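You operate a simulated robot arm through the tools that you are given. There is no shell and no other tool. Be economical: measure what you need, move in short steps, check, and stop when the job is done.

Carry out the task below with a simulated robot arm. There is one attempt and no reset: what you move stays moved.

Task
Brush the caked coat off the disc in the disc drawer.
Fine: the tower is locked off, leave it so; brush back on the gate panel shelf, drawer shut.

Only the result counts: the job must be done as asked and must still hold three seconds after the hand-in. Knocking over, shifting, dropping, spilling or breaking anything else fails it.

Robot
A 7-joint arm with a two-finger parallel gripper, fixed in place. Base frame: the origin is at the foot of the arm, x ahead of it, y to its left, z up. Lengths are in m, angles in rad, forces in N, time in s.
With the tool pointing down near the work surface it reaches from about 0.34 to 0.74 m from the base axis. Its first joint turns from -2.007 to 2.007 rad. Payload 3.91 kg.
The TCP is the grasp point between the finger pads, 0.03 m short of the fingertips. In the tool frame z runs along the fingers and y along their closing line. The gripper opens to 0.11 m. The fingers are 0.02 m wide and 0.01 m thick; the gripper's body (0.048 by 0.112 m) begins 0.055 m behind the TCP.
Orientation is that of the tool frame in the base frame, as a unit quaternion [w, x, y, z]. With the fingers straight down and closing along the base's y, the tool's x points along the base's -x, its y along +y and its z along -z.

Tools
- The arm moves only by the tool arm_command. Its argument "moves" is a list of rows, each a list of 3 entries, a list of its own where there are three numbers: the turn, a rotation vector about the tool's x, y, z in units of 120 degrees (1.0 is 120 degrees), then the shift along the tool's x, y, z in units of 200 mm (1.0 is 200 mm), then the opening, from 0 (shut) to 1 (fully open). In form: [[[wx, wy, wz], [tx, ty, tz], claw], ...]. A call has 1 to 10 rows; each row is the pose to reach, as a shift and turn from the pose commanded when the call began, along the tool's axes at that moment. A call with a number of a shift or a turn outside -1 to 1 is refused whole. A row lasts 0.2 s, in which the tool goes at most 0.05 m and 0.15 rad; a call with a longer step from one row to the next is refused whole, and so is a gripper value outside its range. A pose out of reach is approached as far as the arm can. The call stops where the force on the tool passes 40 N (or 10 N more than at its start, if that is more) or the arm is blocked; 0.2 s more then pass. Each finger travels about 0.108 m/s and halts on what it meets, pressing with about 20 N; the grip force reading is that of the motor and also rises with nothing between the fingers. The clock runs only during rows and for 0.2 s after the last one: add rows that repeat a pose to give the fingers time. It gives the time, the measured TCP pose, the force on the tool (base axes), the opening and the grip force at its end, in the units of the frame above (readings bear some noise).
- Cameras (640 x 400 px; columns grow to the right, rows downward): "scene" is fixed at [0.0489, 0.6498, 1.9219]; the picture's right is [-0.75, -0.66, 0.00], its down [-0.40, 0.46, -0.79] and it looks along [0.52, -0.60, -0.61] (base axes); focal length 311 px, centre (320, 200). "wrist" rides on the gripper at [0.072, 0.017, -0.103] in the tool frame; the picture's right is [-0.23, 0.97, 0.00], its down [-0.76, -0.18, -0.62] and it looks along [-0.61, -0.14, 0.78] (tool axes); focal length 222 px, centre (320, 200). There is no depth. A picture from a camera that has moved, and an enlarged one, comes with that camera's place and axes in the base frame and with its lens.
- capture(camera): a new picture of that camera. No time passes.
- raise_lower(by): slides the trunk up (or, below 0, down) by that many m; the arm rides with it, the base frame stays. It gives what a move gives, with no picture.
- inspect(camera, box): a new picture of the part [left, top, right, bottom] of that camera's present view, enlarged. No time passes.
- hand_in(): hands the job in; it is judged then, once.

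Go step by step. Nothing tells you positions but the pictures and the camera data: compare them with the known pose of the tool, close in by small moves and look again before you grip or let go. The budget is 120 turns and 76 pictures, counting those below and the enlarged ones. Unless the task says otherwise, let go and move clear before handing in, and close with one line.

The tools are called as a command line: name --argument value ..., lists and objects as JSON in quotes. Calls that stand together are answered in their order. arm_command: Moves the arm, as the interface text tells. Its arguments: {"type":"object","properties":{"moves":{"type":"array","items":{"type":"array"}}},"required":["moves"]} The other tools are called the same way: raise_lower (by) slides the trunk up or down; capture (camera) takes a picture; inspect (camera, box) takes an enlarged picture of a part of a camera's view; hand_in () hands the job in.

At the start:

```text
time_s: 0.0
ee_pos: [0.3762, -0.1503, 1.4663]
orientation: [-0.001, 0.0, 1.0, -0.001]
contact_force: [0.2, 0.8, 0.0]
gripper_width: 0.1099
grasp_force: 0.2
trunk travel left (down, up): [-0.925, 0.065]
```

scene: 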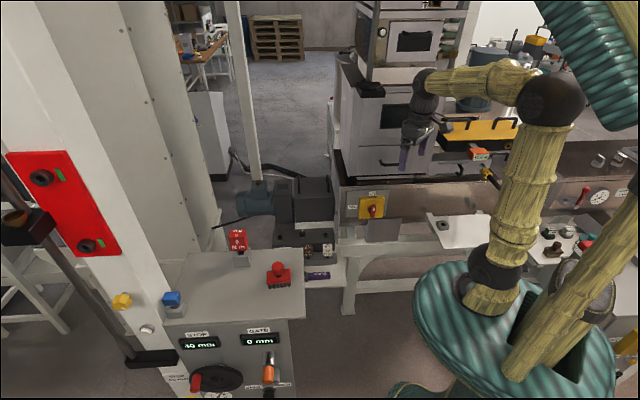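
wrist: 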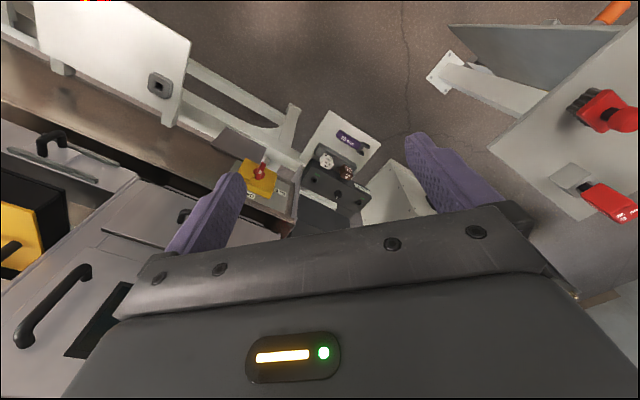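

I see a cabinet tower with drawers ahead, a gate panel at lower left with a red brush-like item on it. I'll enlarge the views to identify the items.

inspect --camera "scene" --box '[320, 40, 520, 240]'

inspect --camera "scene" --box '[150, 220, 350, 400]'

inspect --camera "scene" --box '[420, 100, 640, 270]'

```text
2.00 times, centred on (420, 140) of scene
camera zoom: at [0.0489, 0.6498, 1.9219], right [-0.75, -0.66, 0.0], down [-0.4, 0.46, -0.79], along [0.52, -0.6, -0.61], focal length 622 px, centre (120, 320)
```

zoom: 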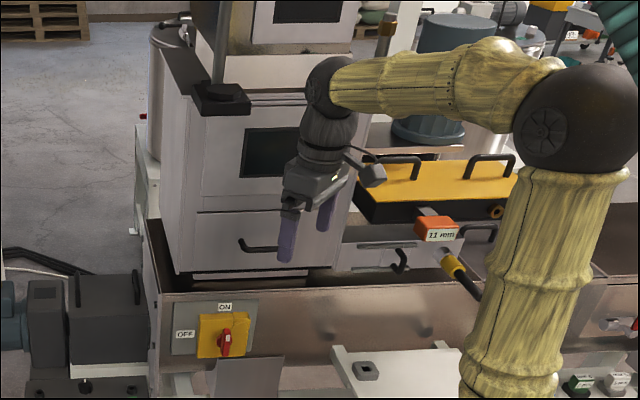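

```text
2.22 times, centred on (250, 310) of scene
camera zoom: at [0.0489, 0.6498, 1.9219], right [-0.75, -0.66, 0.0], down [-0.4, 0.46, -0.79], along [0.52, -0.6, -0.61], focal length 691 px, centre (476, -44)
```

zoom: 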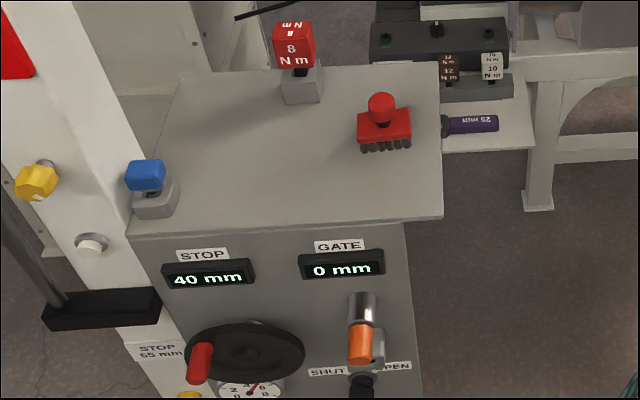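

```text
2.35 times, centred on (530, 185) of scene
camera zoom: at [0.0489, 0.6498, 1.9219], right [-0.75, -0.66, 0.0], down [-0.4, 0.46, -0.79], along [0.52, -0.6, -0.61], focal length 732 px, centre (-174, 235)
```

zoom: 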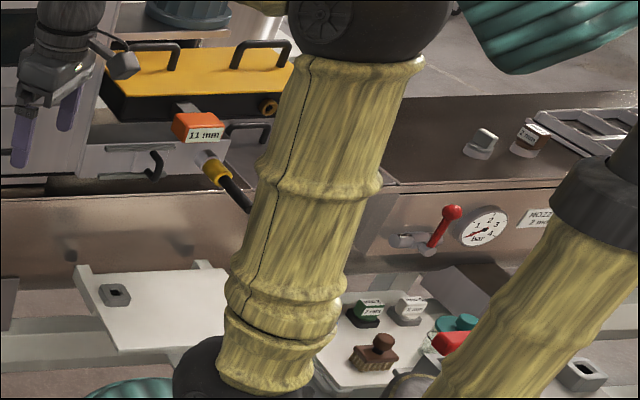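

A red brush sits on the gate panel at about (0.52, 0.29). A brown one sits on another shelf. I'll turn the wrist camera to look at the tower and its drawers.

arm_command --moves '[[[0, 0, 0.07], [0, 0, 0], 1], [[0, 0, 0.14], [0, 0, 0], 1], [[0, 0, 0.21], [0, 0, 0], 1], [[0, 0, 0.28], [0, 0, 0], 1], [[0, 0, 0.35], [0, 0, 0], 1], [[0, 0, 0.42], [0, 0, 0], 1]]'

capture --camera "wrist"

capture --camera "scene"

```text
time_s: 1.4
ee_pos: [0.3773, -0.1496, 1.4667]
orientation: [0.001, 0.428, 0.904, 0.0]
contact_force: [-0.4, 0.0, 0.0]
gripper_width: 0.11
grasp_force: 0.2
trunk travel left (down, up): [-0.925, 0.065]
```

```text
70 pictures are left
camera wrist: at [0.3426, -0.0834, 1.5691], right [0.9, 0.44, 0.0], down [0.35, -0.7, 0.62], along [0.28, -0.56, -0.78], focal length 222 px, centre (320, 200)
```

wrist: 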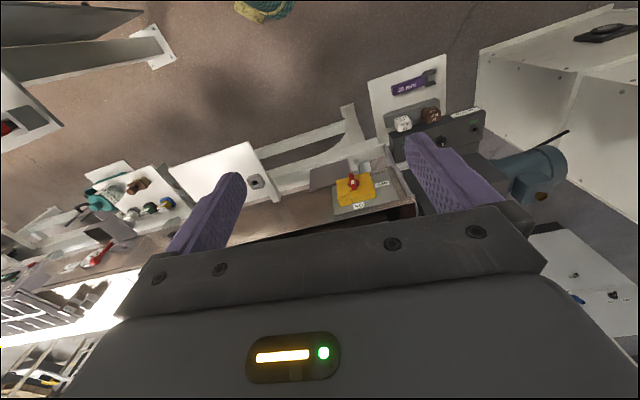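

```text
69 pictures are left
```

scene: 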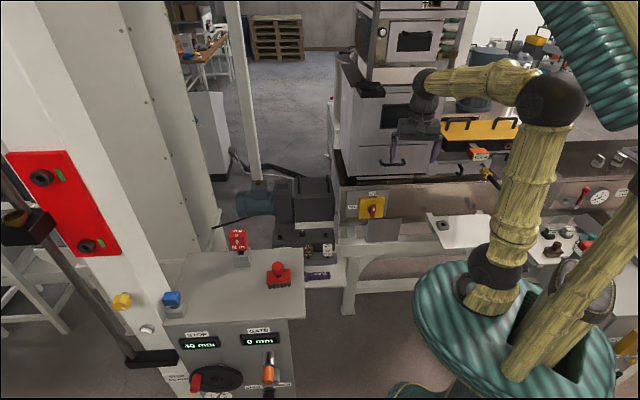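

The gripper body hides the tower, so I'll tilt the tool up to look at its front.

arm_command --moves '[[[0, -0.065, 0], [0, 0, 0], 1], [[0, -0.13, 0], [0, 0, 0], 1], [[0, -0.195, 0], [0, 0, 0], 1], [[0, -0.26, 0], [0, 0, 0], 1], [[0, -0.325, 0], [0, 0, 0], 1]]'

capture --camera "wrist"

```text
time_s: 2.6
ee_pos: [0.3757, -0.1492, 1.4678]
orientation: [0.304, 0.401, 0.852, -0.142]
contact_force: [0.7, 0.2, -0.5]
gripper_width: 0.11
grasp_force: 0.0
trunk travel left (down, up): [-0.925, 0.065]
```

```text
68 pictures are left
camera wrist: at [0.3105, -0.0448, 1.5005], right [0.86, 0.48, 0.14], down [-0.01, -0.27, 0.96], along [0.51, -0.83, -0.22], focal length 222 px, centre (320, 200)
```

wrist: 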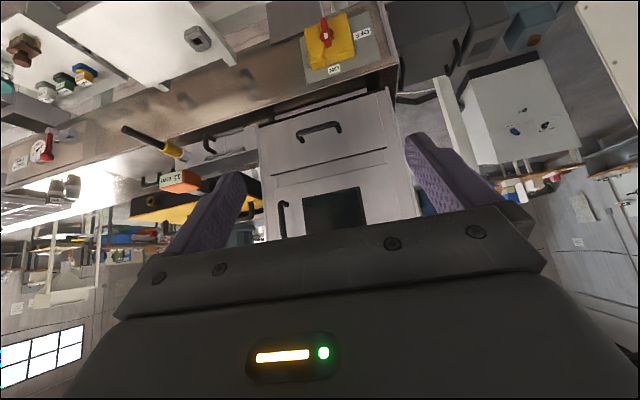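

inspect --camera "wrist" --box '[240, 0, 440, 230]'

inspect --camera "wrist" --box '[0, 0, 270, 230]'

```text
1.74 times, centred on (340, 115) of wrist
camera zoom: at [0.3105, -0.0448, 1.5005], right [0.86, 0.48, 0.14], down [-0.01, -0.27, 0.96], along [0.51, -0.83, -0.22], focal length 386 px, centre (285, 348)
```

zoom: 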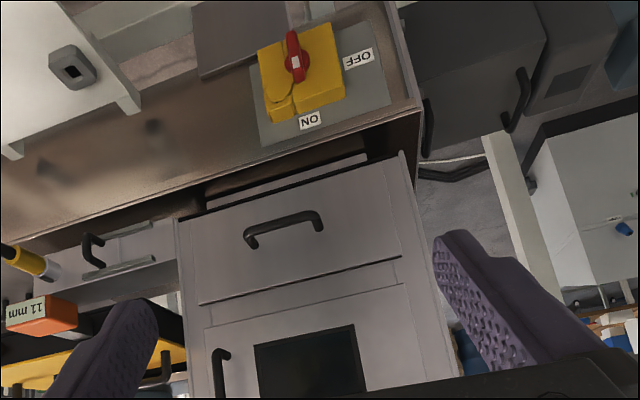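

```text
1.74 times, centred on (135, 115) of wrist
camera zoom: at [0.3105, -0.0448, 1.5005], right [0.86, 0.48, 0.14], down [-0.01, -0.27, 0.96], along [0.51, -0.83, -0.22], focal length 386 px, centre (642, 348)
```

zoom: 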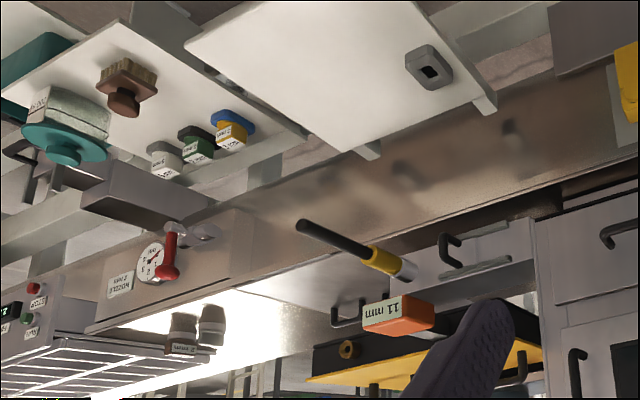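

The tower's lower drawer handle triangulates to about (0.58, -0.43, 1.23), and the small drawer to its side is at about (0.37, -0.71, 1.15). I'll move closer to look at both for labels.

arm_command --moves '[[[0, 0, 0], [-0.11, -0.02, 0.14], 1], [[0, 0, 0], [-0.22, -0.05, 0.28], 1], [[0, 0, 0], [-0.33, -0.07, 0.42], 1]]'

capture --camera "wrist"

inspect --camera "scene" --box '[340, 180, 400, 220]'

```text
time_s: 3.4
ee_pos: [0.4349, -0.2425, 1.4419]
orientation: [0.301, 0.402, 0.853, -0.143]
contact_force: [0.2, -0.4, 0.0]
gripper_width: 0.1098
grasp_force: 0.1
trunk travel left (down, up): [-0.925, 0.065]
```

```text
65 pictures are left
camera wrist: at [0.3689, -0.1383, 1.4763], right [0.86, 0.48, 0.14], down [-0.01, -0.27, 0.96], along [0.5, -0.83, -0.23], focal length 222 px, centre (320, 200)
```

wrist: 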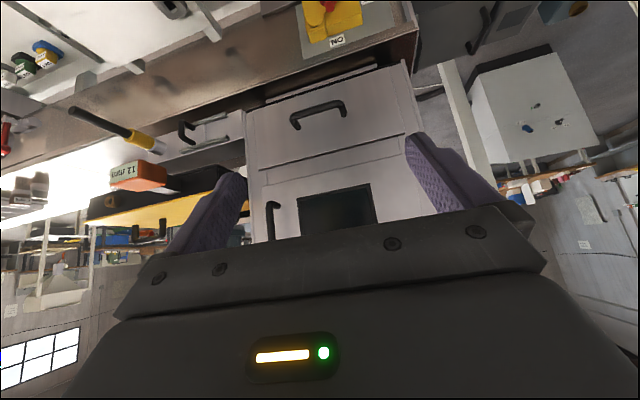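

```text
10.00 times, centred on (370, 200) of scene
camera zoom: at [0.0489, 0.6498, 1.9219], right [-0.75, -0.66, 0.0], down [-0.4, 0.46, -0.79], along [0.52, -0.6, -0.61], focal length 3111 px, centre (-180, 200)
```

zoom: 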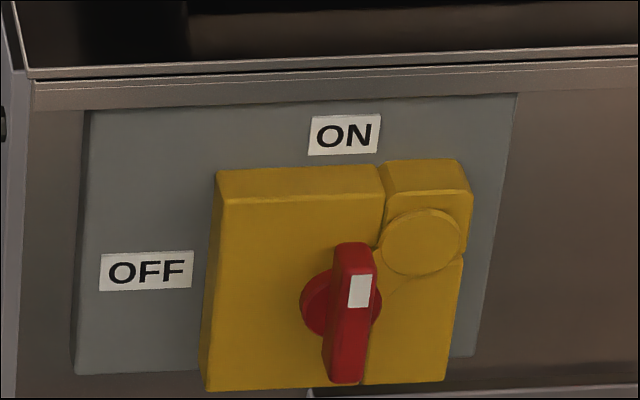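

The isolator knob's white mark seems to point to ON, which conflicts with "locked off". I'll look at the rest of the scene before deciding what that means.

inspect --camera "scene" --box '[0, 140, 160, 240]'

inspect --camera "scene" --box '[330, 0, 490, 100]'

inspect --camera "wrist" --box '[60, 60, 260, 200]'

inspect --camera "wrist" --box '[230, 50, 420, 160]'

```text
4.00 times, centred on (80, 190) of scene
camera zoom: at [0.0489, 0.6498, 1.9219], right [-0.75, -0.66, 0.0], down [-0.4, 0.46, -0.79], along [0.52, -0.6, -0.61], focal length 1245 px, centre (1280, 240)
```

zoom: 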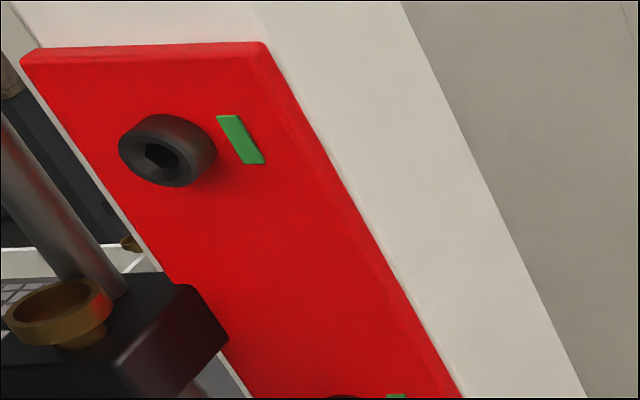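

```text
4.00 times, centred on (410, 50) of scene
camera zoom: at [0.0489, 0.6498, 1.9219], right [-0.75, -0.66, 0.0], down [-0.4, 0.46, -0.79], along [0.52, -0.6, -0.61], focal length 1245 px, centre (-40, 800)
```

zoom: 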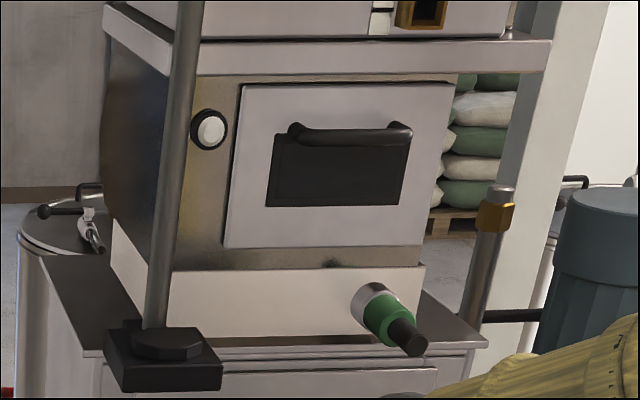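

```text
2.86 times, centred on (160, 130) of wrist
camera zoom: at [0.3689, -0.1383, 1.4763], right [0.86, 0.48, 0.14], down [-0.01, -0.27, 0.96], along [0.5, -0.83, -0.23], focal length 635 px, centre (777, 400)
```

zoom: 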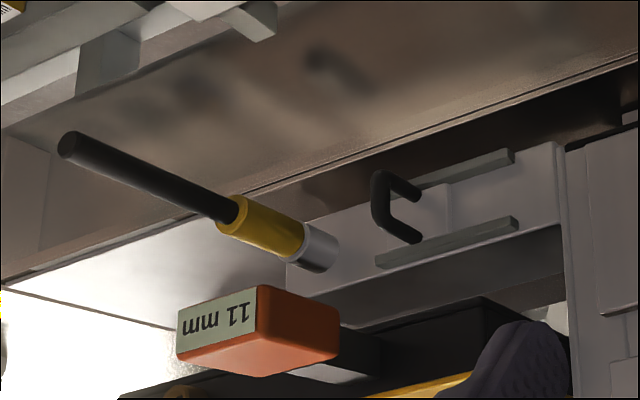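

```text
3.37 times, centred on (325, 105) of wrist
camera zoom: at [0.3689, -0.1383, 1.4763], right [0.86, 0.48, 0.14], down [-0.01, -0.27, 0.96], along [0.5, -0.83, -0.23], focal length 748 px, centre (303, 520)
```

zoom: 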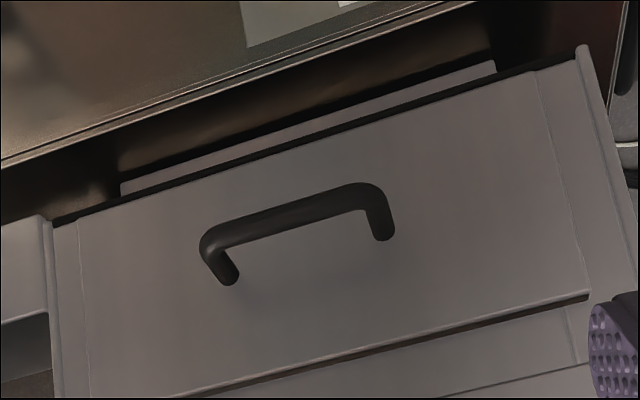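

inspect --camera "wrist" --box '[290, 0, 380, 56]'

inspect --camera "scene" --box '[160, 320, 310, 400]'

```text
7.11 times, centred on (335, 28) of wrist
camera zoom: at [0.3689, -0.1383, 1.4763], right [0.86, 0.48, 0.14], down [-0.01, -0.27, 0.96], along [0.5, -0.83, -0.23], focal length 1580 px, centre (213, 1423)
```

zoom: 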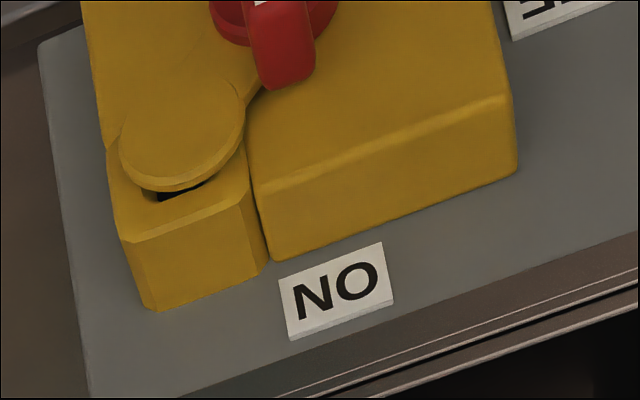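

```text
4.27 times, centred on (235, 360) of scene
camera zoom: at [0.0489, 0.6498, 1.9219], right [-0.75, -0.66, 0.0], down [-0.4, 0.46, -0.79], along [0.52, -0.6, -0.61], focal length 1328 px, centre (683, -483)
```

zoom: 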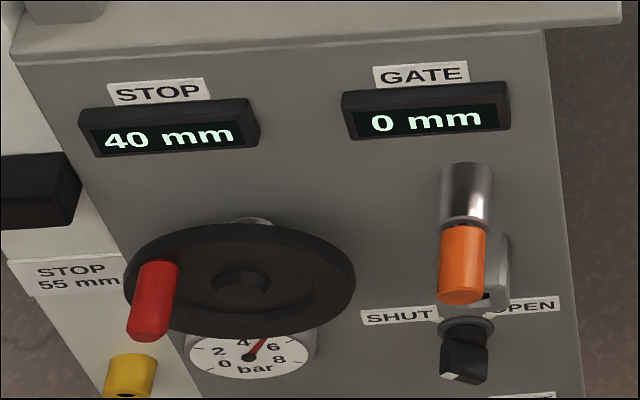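

The isolator matters, so I want a head-on look at its knob. I'll tilt down a little for that.

arm_command --moves '[[[0, 0.06, 0], [0, 0, 0], 1], [[0, 0.12, 0], [0, 0, 0], 1], [[0, 0.18, 0], [0, 0, 0], 1]]'

capture --camera "wrist"

```text
time_s: 4.2
ee_pos: [0.4336, -0.2408, 1.4423]
orientation: [0.135, 0.421, 0.895, -0.064]
contact_force: [0.9, -0.1, 0.4]
gripper_width: 0.1101
grasp_force: 0.1
trunk travel left (down, up): [-0.925, 0.065]
```

```text
57 pictures are left
camera wrist: at [0.3809, -0.153, 1.5188], right [0.89, 0.45, 0.07], down [0.21, -0.53, 0.82], along [0.41, -0.71, -0.57], focal length 222 px, centre (320, 200)
```

wrist: 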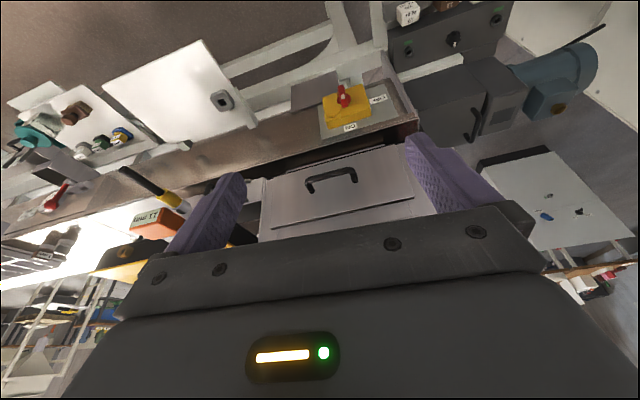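

inspect --camera "wrist" --box '[300, 65, 400, 140]'

inspect --camera "wrist" --box '[0, 60, 200, 220]'

```text
5.33 times, centred on (350, 102) of wrist
camera zoom: at [0.3809, -0.153, 1.5188], right [0.89, 0.45, 0.07], down [0.21, -0.53, 0.82], along [0.41, -0.71, -0.57], focal length 1185 px, centre (160, 720)
```

zoom: 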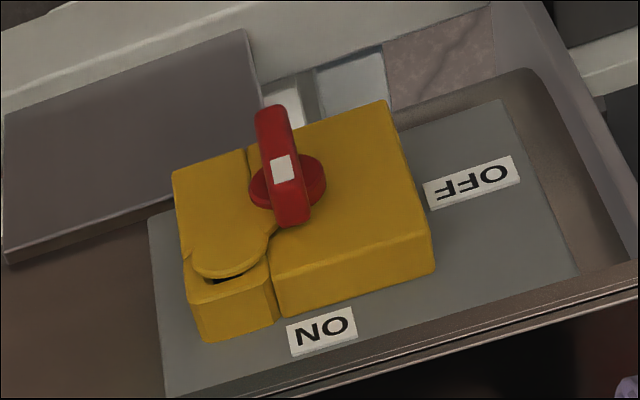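

```text
2.50 times, centred on (100, 140) of wrist
camera zoom: at [0.3809, -0.153, 1.5188], right [0.89, 0.45, 0.07], down [0.21, -0.53, 0.82], along [0.41, -0.71, -0.57], focal length 555 px, centre (870, 350)
```

zoom: 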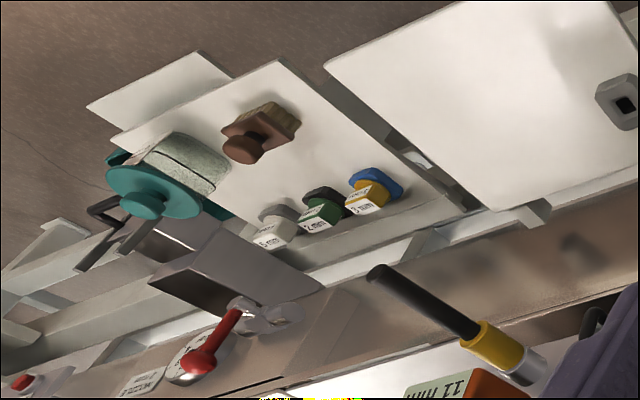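

The knob stands in line with ON, not OFF. I'll check the upper tower for any other lock or lamp before deciding.

inspect --camera "scene" --box '[350, 0, 430, 50]'

arm_command --moves '[[[0, -0.07, 0], [0, 0, -0.1], 1], [[0, -0.14, 0], [0, 0, -0.2], 1], [[0, -0.21, 0], [0, 0, -0.3], 1], [[0, -0.28, 0], [0, 0, -0.4], 1], [[0, -0.35, 0], [0, 0, -0.5], 1], [[0, -0.42, 0], [0, 0, -0.5], 1], [[0, -0.49, 0], [0, 0, -0.5], 1], [[0, -0.56, 0], [0, 0, -0.5], 1]]'

capture --camera "wrist"

```text
8.00 times, centred on (390, 25) of scene
camera zoom: at [0.0489, 0.6498, 1.9219], right [-0.75, -0.66, 0.0], down [-0.4, 0.46, -0.79], along [0.52, -0.6, -0.61], focal length 2489 px, centre (-240, 1600)
```

zoom: 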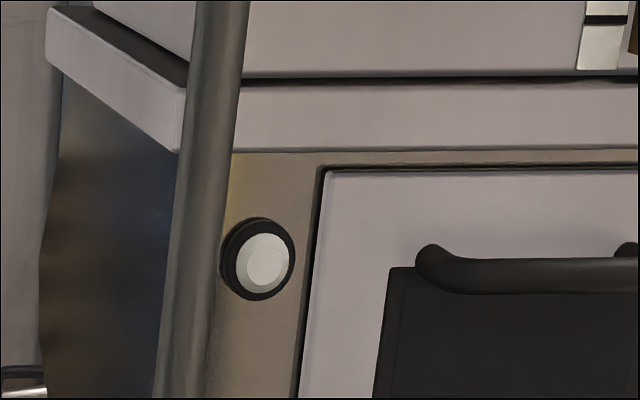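

```text
time_s: 6.0
ee_pos: [0.4146, -0.2165, 1.538]
orientation: [0.609, 0.314, 0.669, -0.287]
contact_force: [0.2, 0.0, 0.3]
gripper_width: 0.11
grasp_force: 0.0
trunk travel left (down, up): [-0.925, 0.065]
```

```text
53 pictures are left
camera wrist: at [0.3558, -0.121, 1.4744], right [0.76, 0.6, 0.23], down [-0.49, 0.31, 0.82], along [0.42, -0.73, 0.53], focal length 222 px, centre (320, 200)
```

wrist: 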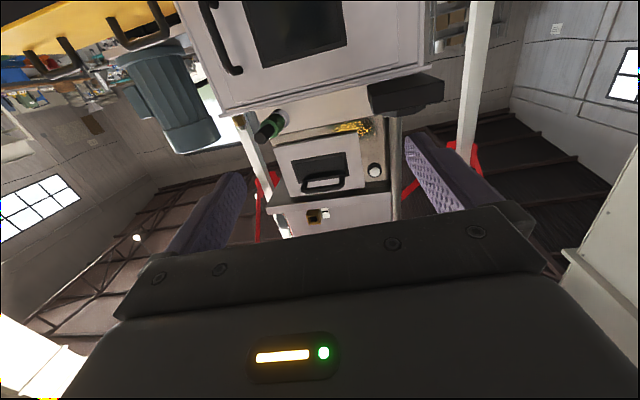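

inspect --camera "wrist" --box '[230, 100, 430, 240]'

```text
2.86 times, centred on (330, 170) of wrist
camera zoom: at [0.3558, -0.121, 1.4744], right [0.76, 0.6, 0.23], down [-0.49, 0.31, 0.82], along [0.42, -0.73, 0.53], focal length 635 px, centre (291, 286)
```

zoom: 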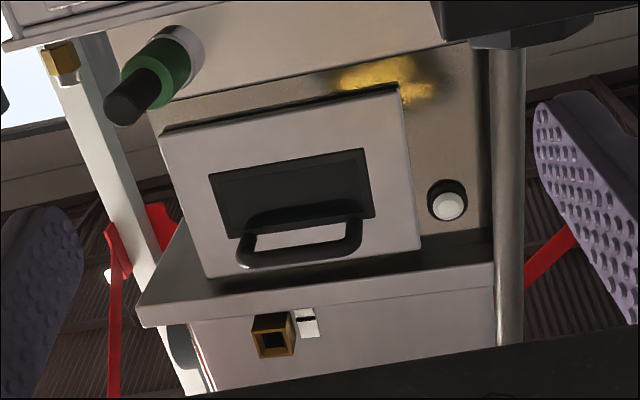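

inspect --camera "wrist" --box '[295, 195, 345, 225]'

inspect --camera "scene" --box '[270, 180, 390, 290]'

```text
12.80 times, centred on (320, 210) of wrist
camera zoom: at [0.3558, -0.121, 1.4744], right [0.76, 0.6, 0.23], down [-0.49, 0.31, 0.82], along [0.42, -0.73, 0.53], focal length 2843 px, centre (320, 72)
```

zoom: 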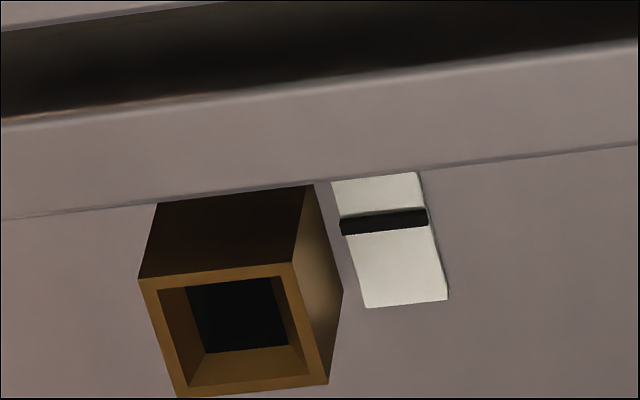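

```text
3.64 times, centred on (330, 235) of scene
camera zoom: at [0.0489, 0.6498, 1.9219], right [-0.75, -0.66, 0.0], down [-0.4, 0.46, -0.79], along [0.52, -0.6, -0.61], focal length 1131 px, centre (284, 73)
```

zoom: 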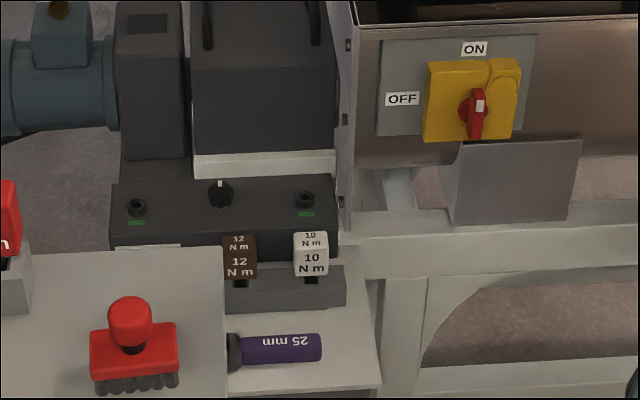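

The isolator on the trough under the tower clearly reads ON and has no lock on it, so the tower isn't locked off as stated. You want it off during the work, so I'll first check gently whether the knob turns. It is at about (0.63, -0.415, 0.93), and the panel faces (-0.7, 0.7). I'll level the tool toward it and lower the trunk.

arm_command --moves '[[[-0.045, -0.044, 0], [0, 0, -0.1], 1], [[-0.045, -0.044, 0], [0, 0, -0.1], 1]]'

raise_lower --by -0.3

capture --camera "scene"

capture --camera "wrist"

```text
time_s: 6.6
ee_pos: [0.4017, -0.2007, 1.5411]
orientation: [0.653, 0.273, 0.653, -0.268]
contact_force: [0.0, 0.0, 0.2]
gripper_width: 0.1101
grasp_force: 0.1
trunk travel left (down, up): [-0.925, 0.065]
```

```text
time_s: 9.6
ee_pos: [0.3998, -0.2012, 1.2399]
orientation: [0.653, 0.272, 0.654, -0.268]
contact_force: [0.1, 1.0, 0.0]
gripper_width: 0.11
grasp_force: 0.1
trunk travel left (down, up): [-0.625, 0.365]
```

```text
49 pictures are left
```

scene: 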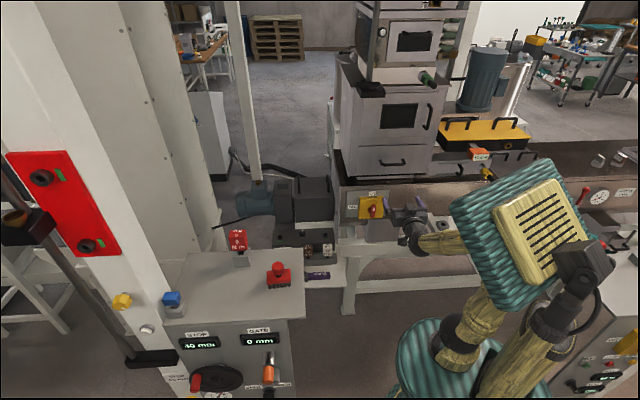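

```text
48 pictures are left
camera wrist: at [0.3384, -0.1155, 1.1667], right [0.69, 0.69, 0.23], down [-0.57, 0.31, 0.76], along [0.45, -0.66, 0.6], focal length 222 px, centre (320, 200)
```

wrist: 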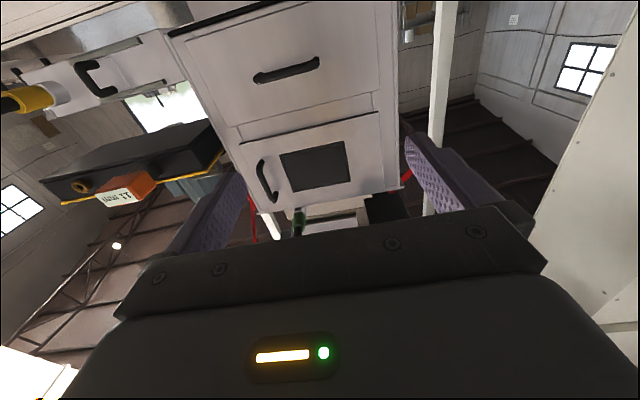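

raise_lower --by -0.3

capture --camera "wrist"

capture --camera "scene"

```text
time_s: 12.6
ee_pos: [0.4008, -0.1998, 0.9402]
orientation: [0.653, 0.273, 0.653, -0.268]
contact_force: [0.0, -0.8, 0.5]
gripper_width: 0.1102
grasp_force: 0.1
trunk travel left (down, up): [-0.325, 0.665]
```

```text
47 pictures are left
camera wrist: at [0.3384, -0.1155, 0.8667], right [0.69, 0.69, 0.23], down [-0.57, 0.31, 0.76], along [0.45, -0.66, 0.6], focal length 222 px, centre (320, 200)
```

wrist: 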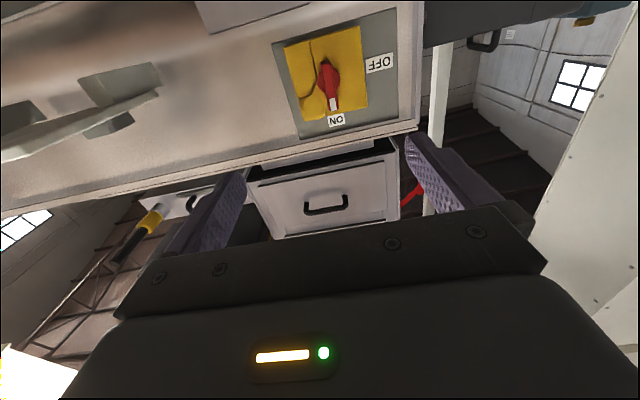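

```text
46 pictures are left
```

scene: 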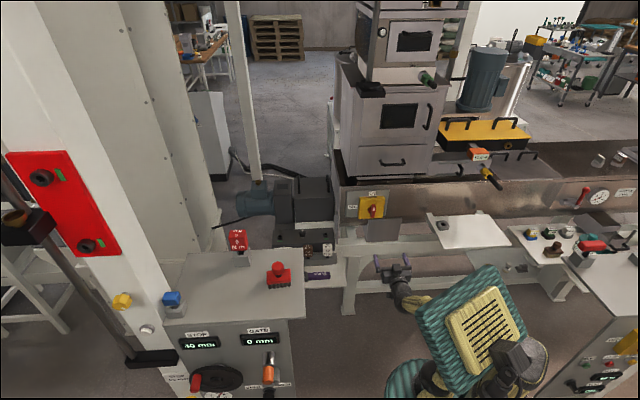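

inspect --camera "wrist" --box '[260, 0, 430, 150]'

```text
2.67 times, centred on (345, 75) of wrist
camera zoom: at [0.3384, -0.1155, 0.8667], right [0.69, 0.69, 0.23], down [-0.57, 0.31, 0.76], along [0.45, -0.66, 0.6], focal length 592 px, centre (253, 533)
```

zoom: 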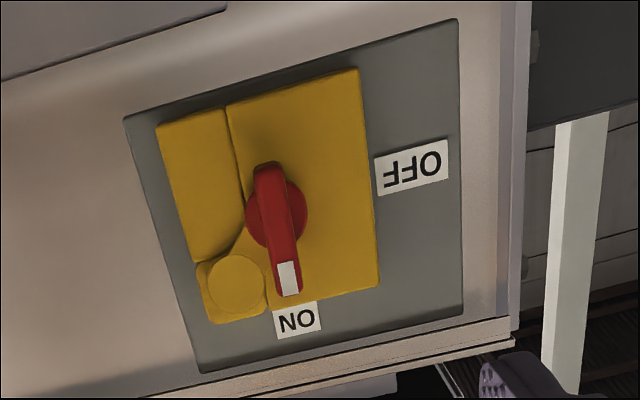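

The knob clearly points to ON, and it is at about (0.6225, -0.406, 0.947). I'll bring the tool in front of it.

arm_command --moves '[[[0, 0, 0], [-0.01, 0.011, 0.19], 0.8], [[0, 0, 0], [-0.02, 0.022, 0.38], 0.6], [[0, 0, 0], [-0.03, 0.033, 0.57], 0.5], [[0, 0, 0], [-0.034, 0.044, 0.76], 0.45], [[0, 0, 0], [-0.034, 0.055, 0.95], 0.45]]'

capture --camera "wrist"

```text
time_s: 13.8
ee_pos: [0.5433, -0.3278, 0.9457]
orientation: [0.653, 0.272, 0.654, -0.269]
contact_force: [-0.6, 0.1, 0.3]
gripper_width: 0.0492
grasp_force: 0.0
trunk travel left (down, up): [-0.325, 0.665]
```

```text
44 pictures are left
camera wrist: at [0.4817, -0.2424, 0.8721], right [0.69, 0.69, 0.23], down [-0.57, 0.31, 0.76], along [0.45, -0.66, 0.6], focal length 222 px, centre (320, 200)
```

wrist: 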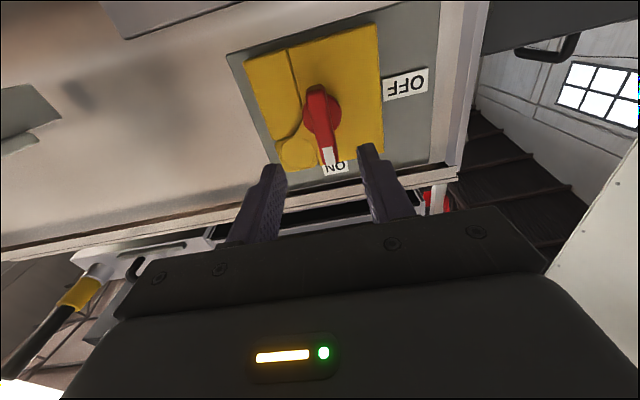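

arm_command --moves '[[[0, 0, 0], [0, 0, 0.15], 0.45], [[0, 0, 0], [0, 0, 0.3], 0.45], [[0, 0, 0], [0, 0, 0.4], 0.45], [[0, 0, 0], [0, 0, 0.46], 0.45]]'

capture --camera "wrist"

inspect --camera "scene" --box '[330, 170, 430, 240]'

```text
time_s: 14.8
ee_pos: [0.6078, -0.3933, 0.9458]
orientation: [0.653, 0.273, 0.653, -0.269]
contact_force: [0.0, 0.2, 0.0]
gripper_width: 0.0495
grasp_force: 0.0
trunk travel left (down, up): [-0.325, 0.665]
```

```text
43 pictures are left
camera wrist: at [0.5459, -0.3082, 0.873], right [0.69, 0.69, 0.23], down [-0.57, 0.31, 0.76], along [0.45, -0.66, 0.6], focal length 222 px, centre (320, 200)
```

wrist: 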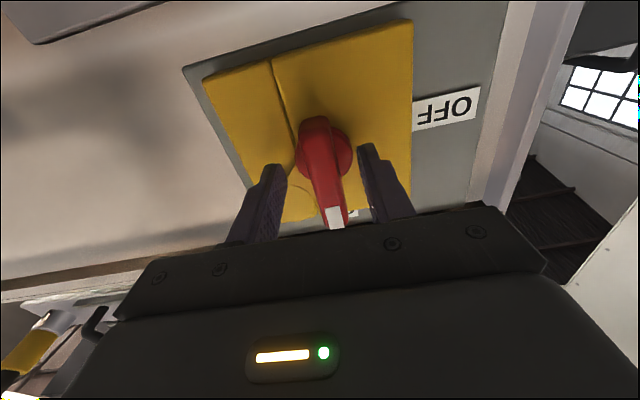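

```text
5.71 times, centred on (380, 205) of scene
camera zoom: at [0.0489, 0.6498, 1.9219], right [-0.75, -0.66, 0.0], down [-0.4, 0.46, -0.79], along [0.52, -0.6, -0.61], focal length 1778 px, centre (-23, 171)
```

zoom: 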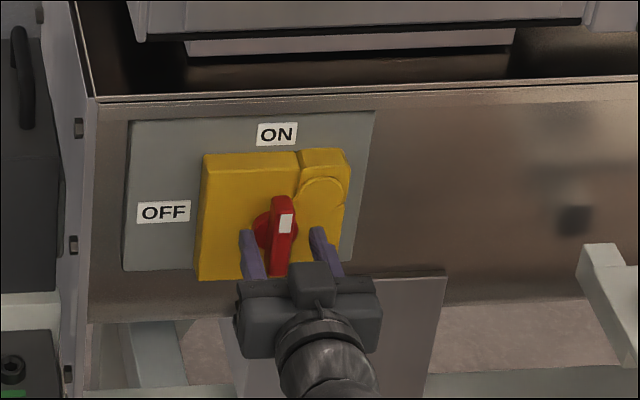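

arm_command --moves '[[[0, 0, 0], [0, 0, 0], 0.1], [[0, 0, 0], [0, 0, 0], 0.1], [[0, 0, -0.05], [0, 0, 0], 0.1], [[0, 0, -0.1], [0, 0, 0], 0.1], [[0, 0, -0.15], [0, 0, 0], 0.1]]'

inspect --camera "wrist" --box '[180, 0, 480, 260]'

```text
time_s: 16.0
ee_pos: [0.6105, -0.391, 0.947]
orientation: [0.603, 0.164, 0.688, -0.369]
contact_force: [23.7, 2.8, 8.2]
gripper_width: 0.0176
grasp_force: 45.6
trunk travel left (down, up): [-0.325, 0.665]
```

```text
1.54 times, centred on (330, 130) of wrist
camera zoom: at [0.5314, -0.3225, 0.8711], right [0.7, 0.71, -0.08], down [-0.39, 0.49, 0.78], along [0.59, -0.52, 0.62], focal length 342 px, centre (305, 308)
```

zoom: 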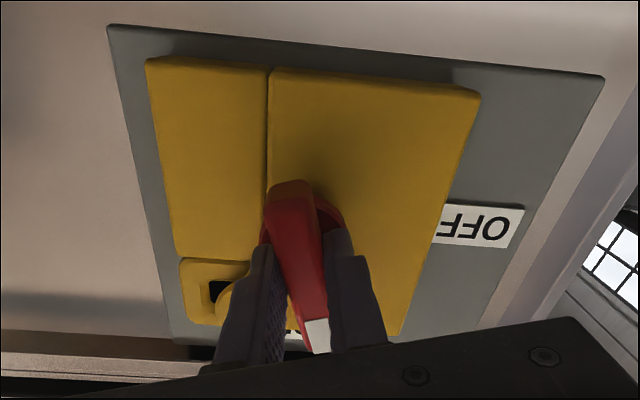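

The knob turns, and its cover swings with it to expose the lock slot. I'll carry on to OFF.

arm_command --moves '[[[0, 0, -0.06], [0, 0, 0], 0.1], [[0, 0, -0.12], [0, 0, 0], 0.1], [[0, 0, -0.18], [0, 0, 0], 0.1], [[0, 0, -0.24], [0, 0, 0], 0.1], [[0, 0, -0.3], [0, 0, 0], 0.1]]'

inspect --camera "scene" --box '[330, 170, 430, 240]'

```text
time_s: 17.2
ee_pos: [0.6113, -0.3904, 0.9456]
orientation: [0.459, -0.057, 0.706, -0.536]
contact_force: [28.2, 6.3, 8.0]
gripper_width: 0.018
grasp_force: 44.9
trunk travel left (down, up): [-0.325, 0.665]
```

```text
5.71 times, centred on (380, 205) of scene
camera zoom: at [0.0489, 0.6498, 1.9219], right [-0.75, -0.66, 0.0], down [-0.4, 0.46, -0.79], along [0.52, -0.6, -0.61], focal length 1778 px, centre (-23, 171)
```

zoom: 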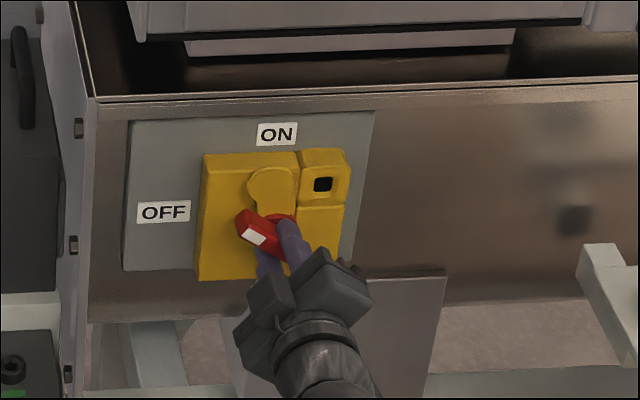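

arm_command --moves '[[[0, 0, -0.06], [0, 0, 0], 0.1], [[0, 0, -0.12], [0, 0, 0], 0.1], [[0, 0, -0.18], [0, 0, 0], 0.1], [[0, 0, -0.24], [0, 0, 0], 0.1], [[0, 0, -0.3], [0, 0, 0], 0.1]]'

inspect --camera "scene" --box '[330, 170, 430, 240]'

```text
time_s: 18.4
ee_pos: [0.6114, -0.391, 0.9453]
orientation: [0.271, -0.273, 0.653, -0.652]
contact_force: [25.6, 8.9, 4.2]
gripper_width: 0.0179
grasp_force: 44.8
trunk travel left (down, up): [-0.325, 0.665]
```

```text
5.71 times, centred on (380, 205) of scene
camera zoom: at [0.0489, 0.6498, 1.9219], right [-0.75, -0.66, 0.0], down [-0.4, 0.46, -0.79], along [0.52, -0.6, -0.61], focal length 1778 px, centre (-23, 171)
```

zoom: 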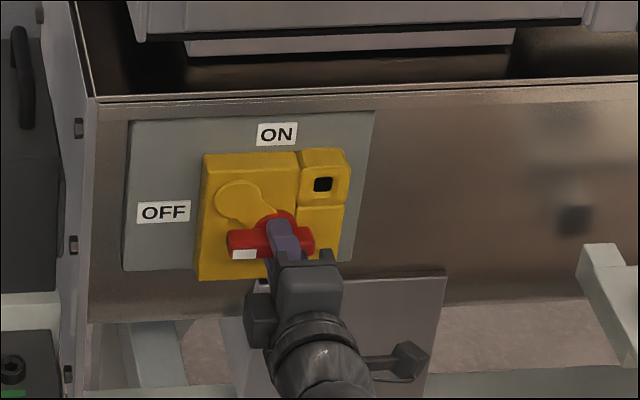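

The knob is at OFF. I'll release it and back off.

arm_command --moves '[[[0, 0, 0], [0, 0, 0], 0.45], [[0, 0, 0], [0, 0, 0], 0.45], [[0, 0, 0], [0, 0, -0.2], 0.45], [[0, 0, 0], [0, 0, -0.4], 0.45], [[0, 0, 0], [0, 0, -0.6], 0.45]]'

inspect --camera "scene" --box '[330, 130, 430, 240]'

inspect --camera "scene" --box '[430, 200, 640, 320]'

```text
time_s: 19.6
ee_pos: [0.5222, -0.3078, 0.9456]
orientation: [0.271, -0.269, 0.655, -0.652]
contact_force: [-0.5, 0.4, -1.0]
gripper_width: 0.0496
grasp_force: 0.2
trunk travel left (down, up): [-0.325, 0.665]
```

```text
3.64 times, centred on (380, 185) of scene
camera zoom: at [0.0489, 0.6498, 1.9219], right [-0.75, -0.66, 0.0], down [-0.4, 0.46, -0.79], along [0.52, -0.6, -0.61], focal length 1131 px, centre (102, 254)
```

zoom: 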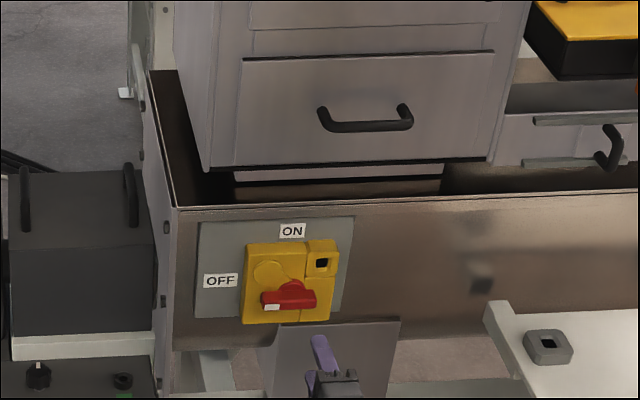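

```text
3.05 times, centred on (535, 260) of scene
camera zoom: at [0.0489, 0.6498, 1.9219], right [-0.75, -0.66, 0.0], down [-0.4, 0.46, -0.79], along [0.52, -0.6, -0.61], focal length 948 px, centre (-335, 17)
```

zoom: 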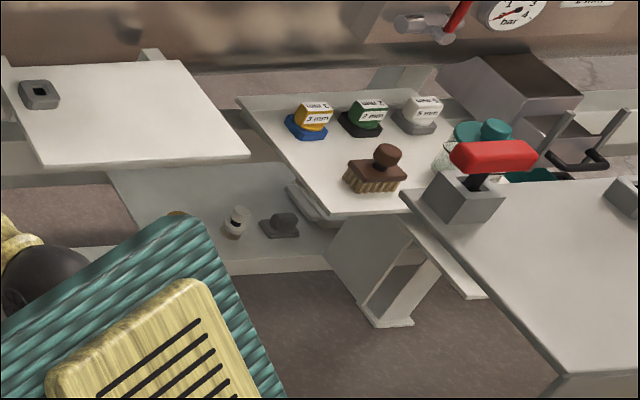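

Off is set. A red T-grip peg stands in a socket on the right-hand panel, which could be the lock for the isolator slot, so I'll look closer at it and at the blue one.

inspect --camera "scene" --box '[560, 225, 640, 300]'

inspect --camera "scene" --box '[155, 220, 305, 310]'

```text
5.33 times, centred on (600, 262) of scene
camera zoom: at [0.0489, 0.6498, 1.9219], right [-0.75, -0.66, 0.0], down [-0.4, 0.46, -0.79], along [0.52, -0.6, -0.61], focal length 1659 px, centre (-1173, -133)
```

zoom: 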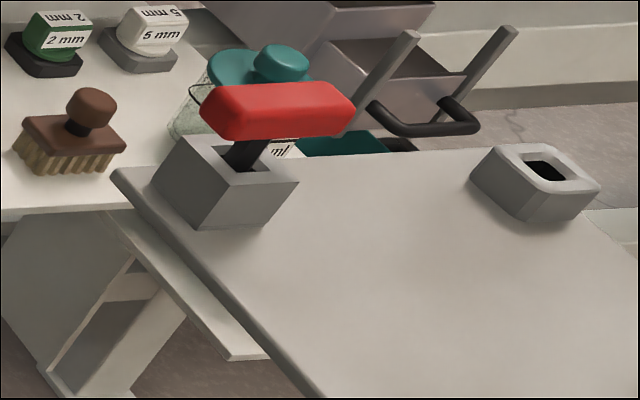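

```text
4.27 times, centred on (230, 265) of scene
camera zoom: at [0.0489, 0.6498, 1.9219], right [-0.75, -0.66, 0.0], down [-0.4, 0.46, -0.79], along [0.52, -0.6, -0.61], focal length 1328 px, centre (704, -77)
```

zoom: 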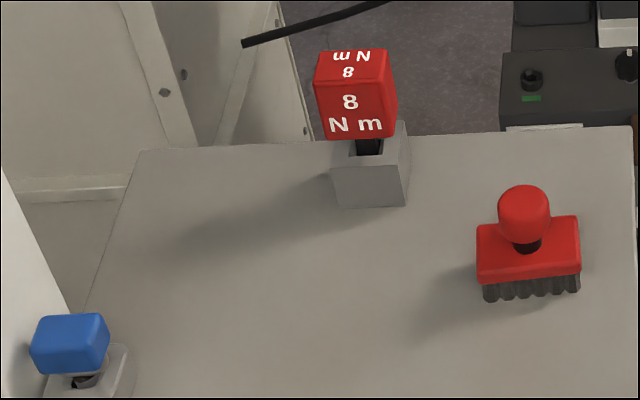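

I'll leave the pegs alone since neither is marked. Next is the drawer handle at about (0.578, -0.44, 1.22). The tool's roll already suits it, so I'll raise the trunk and line up.

raise_lower --by 0.278

arm_command --moves '[[[0, 0, 0], [0.135, 0, 0.05], 0.45], [[0, 0, 0], [0.27, 0, 0.1], 0.45]]'

capture --camera "wrist"

```text
time_s: 22.4
ee_pos: [0.5231, -0.308, 1.2226]
orientation: [0.272, -0.269, 0.655, -0.652]
contact_force: [-0.8, -1.9, -0.5]
gripper_width: 0.0491
grasp_force: 0.1
trunk travel left (down, up): [-0.603, 0.387]
```

```text
time_s: 23.0
ee_pos: [0.4987, -0.3599, 1.2227]
orientation: [0.272, -0.27, 0.654, -0.652]
contact_force: [-0.3, -0.3, 0.0]
gripper_width: 0.0494
grasp_force: 0.1
trunk travel left (down, up): [-0.603, 0.387]
```

```text
34 pictures are left
camera wrist: at [0.373, -0.3384, 1.205], right [0.16, 0.17, -0.97], down [0.1, 0.98, 0.18], along [0.98, -0.12, 0.14], focal length 222 px, centre (320, 200)
```

wrist: 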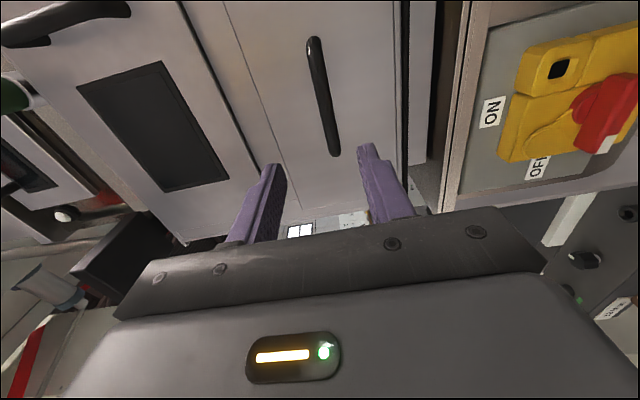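

arm_command --moves '[[[0, 0, 0], [0.03, 0.02, 0.2], 0.45], [[0, 0, 0], [0.066, 0.035, 0.42], 0.45]]'

capture --camera "wrist"

inspect --camera "scene" --box '[340, 120, 460, 200]'

```text
time_s: 23.6
ee_pos: [0.5499, -0.4286, 1.2166]
orientation: [0.271, -0.27, 0.655, -0.651]
contact_force: [0.1, -0.2, -0.2]
gripper_width: 0.0495
grasp_force: 0.1
trunk travel left (down, up): [-0.603, 0.387]
```

```text
33 pictures are left
camera wrist: at [0.4235, -0.4069, 1.1974], right [0.16, 0.17, -0.97], down [0.1, 0.98, 0.18], along [0.98, -0.12, 0.14], focal length 222 px, centre (320, 200)
```

wrist: 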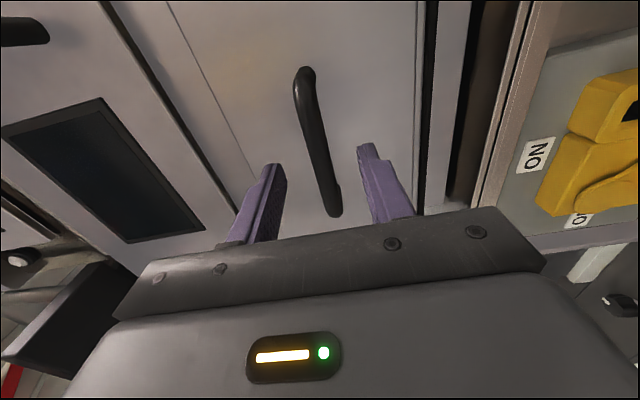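

```text
5.00 times, centred on (400, 160) of scene
camera zoom: at [0.0489, 0.6498, 1.9219], right [-0.75, -0.66, 0.0], down [-0.4, 0.46, -0.79], along [0.52, -0.6, -0.61], focal length 1556 px, centre (-80, 400)
```

zoom: 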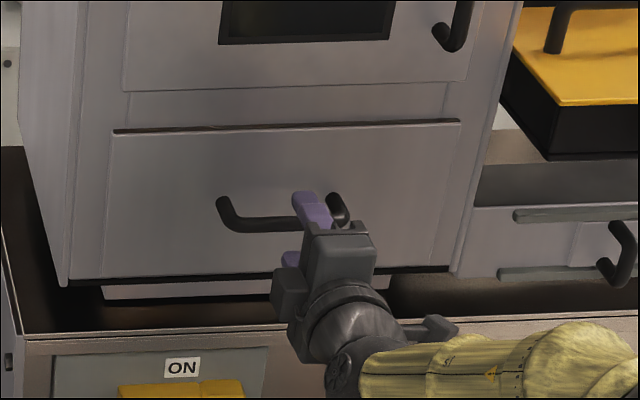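

arm_command --moves '[[[0, 0, 0], [0, 0, 0.15], 0.45], [[0, 0, 0], [0, 0, 0.26], 0.45], [[0, 0, 0], [0, 0, 0.26], 0.05], [[0, 0, 0], [0, 0, 0.26], 0.05], [[0, 0, 0], [0, 0, 0.26], 0.05]]'

capture --camera "wrist"

```text
time_s: 24.4
ee_pos: [0.5808, -0.4606, 1.219]
orientation: [0.271, -0.271, 0.654, -0.652]
contact_force: [-29.0, 24.4, -5.4]
gripper_width: 0.021
grasp_force: 15.3
trunk travel left (down, up): [-0.603, 0.387]
stopped in row 3: the force on the tool passed its limit (the readings are from after the stop); the commanded pose is now the measured one
```

```text
31 pictures are left
camera wrist: at [0.4543, -0.4392, 1.2002], right [0.16, 0.16, -0.97], down [0.1, 0.98, 0.18], along [0.98, -0.12, 0.14], focal length 222 px, centre (320, 200)
```

wrist: 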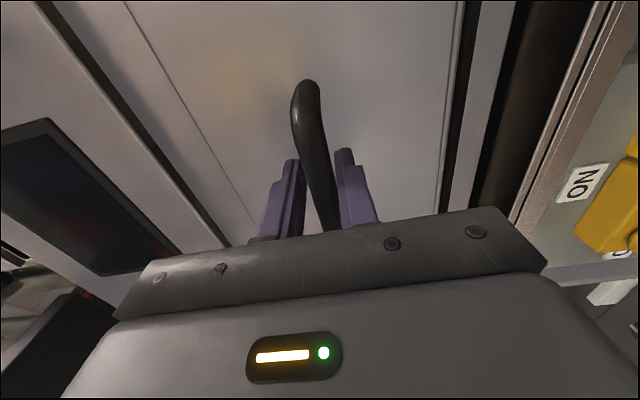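

The fingertips touched the drawer face with the bar between them. I'll back off a touch, close, and start a gentle pull.

arm_command --moves '[[[0, 0, 0], [0, 0, -0.025], 0.2], [[0, 0, 0], [0, 0, -0.025], 0.02], [[0, 0, 0], [0, 0, -0.025], 0.02], [[0, 0, 0], [0, 0, -0.075], 0.02], [[0, 0, 0], [0, 0, -0.15], 0.02], [[0, 0, 0], [0, 0, -0.25], 0.02]]'

inspect --camera "scene" --box '[340, 120, 460, 200]'

```text
time_s: 25.8
ee_pos: [0.5497, -0.4294, 1.2135]
orientation: [0.271, -0.27, 0.656, -0.651]
contact_force: [-4.8, 0.3, -4.7]
gripper_width: 0.0138
grasp_force: 45.3
trunk travel left (down, up): [-0.603, 0.387]
```

```text
5.00 times, centred on (400, 160) of scene
camera zoom: at [0.0489, 0.6498, 1.9219], right [-0.75, -0.66, 0.0], down [-0.4, 0.46, -0.79], along [0.52, -0.6, -0.61], focal length 1556 px, centre (-80, 400)
```

zoom: 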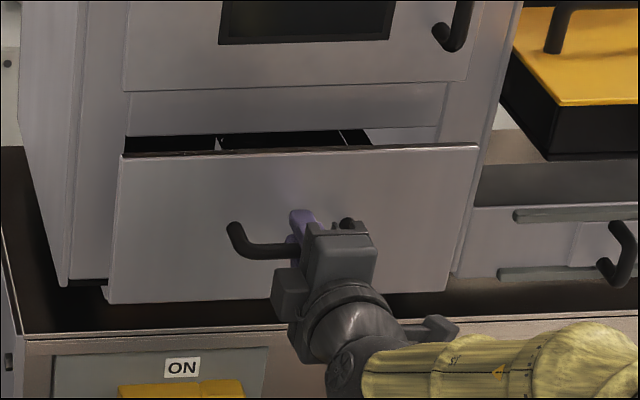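

arm_command --moves '[[[0, 0, 0], [0, 0, -0.12], 0.02], [[0, 0, 0], [0, 0, -0.24], 0.02], [[0, 0, 0], [0, 0, -0.36], 0.02], [[0, 0, 0], [0, 0, -0.48], 0.02], [[0, 0, 0], [0, 0, -0.6], 0.02], [[0, 0, 0], [0, 0, -0.72], 0.02]]'

capture --camera "scene"

```text
time_s: 27.2
ee_pos: [0.4483, -0.3273, 1.2143]
orientation: [0.27, -0.271, 0.656, -0.651]
contact_force: [-2.9, 0.4, -10.8]
gripper_width: 0.0138
grasp_force: 45.4
trunk travel left (down, up): [-0.603, 0.387]
```

```text
29 pictures are left
```

scene: 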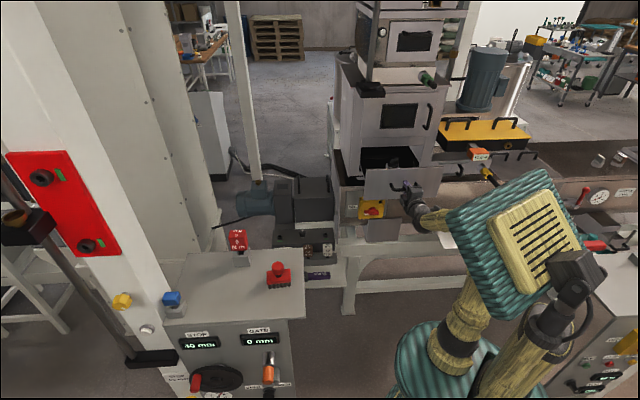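

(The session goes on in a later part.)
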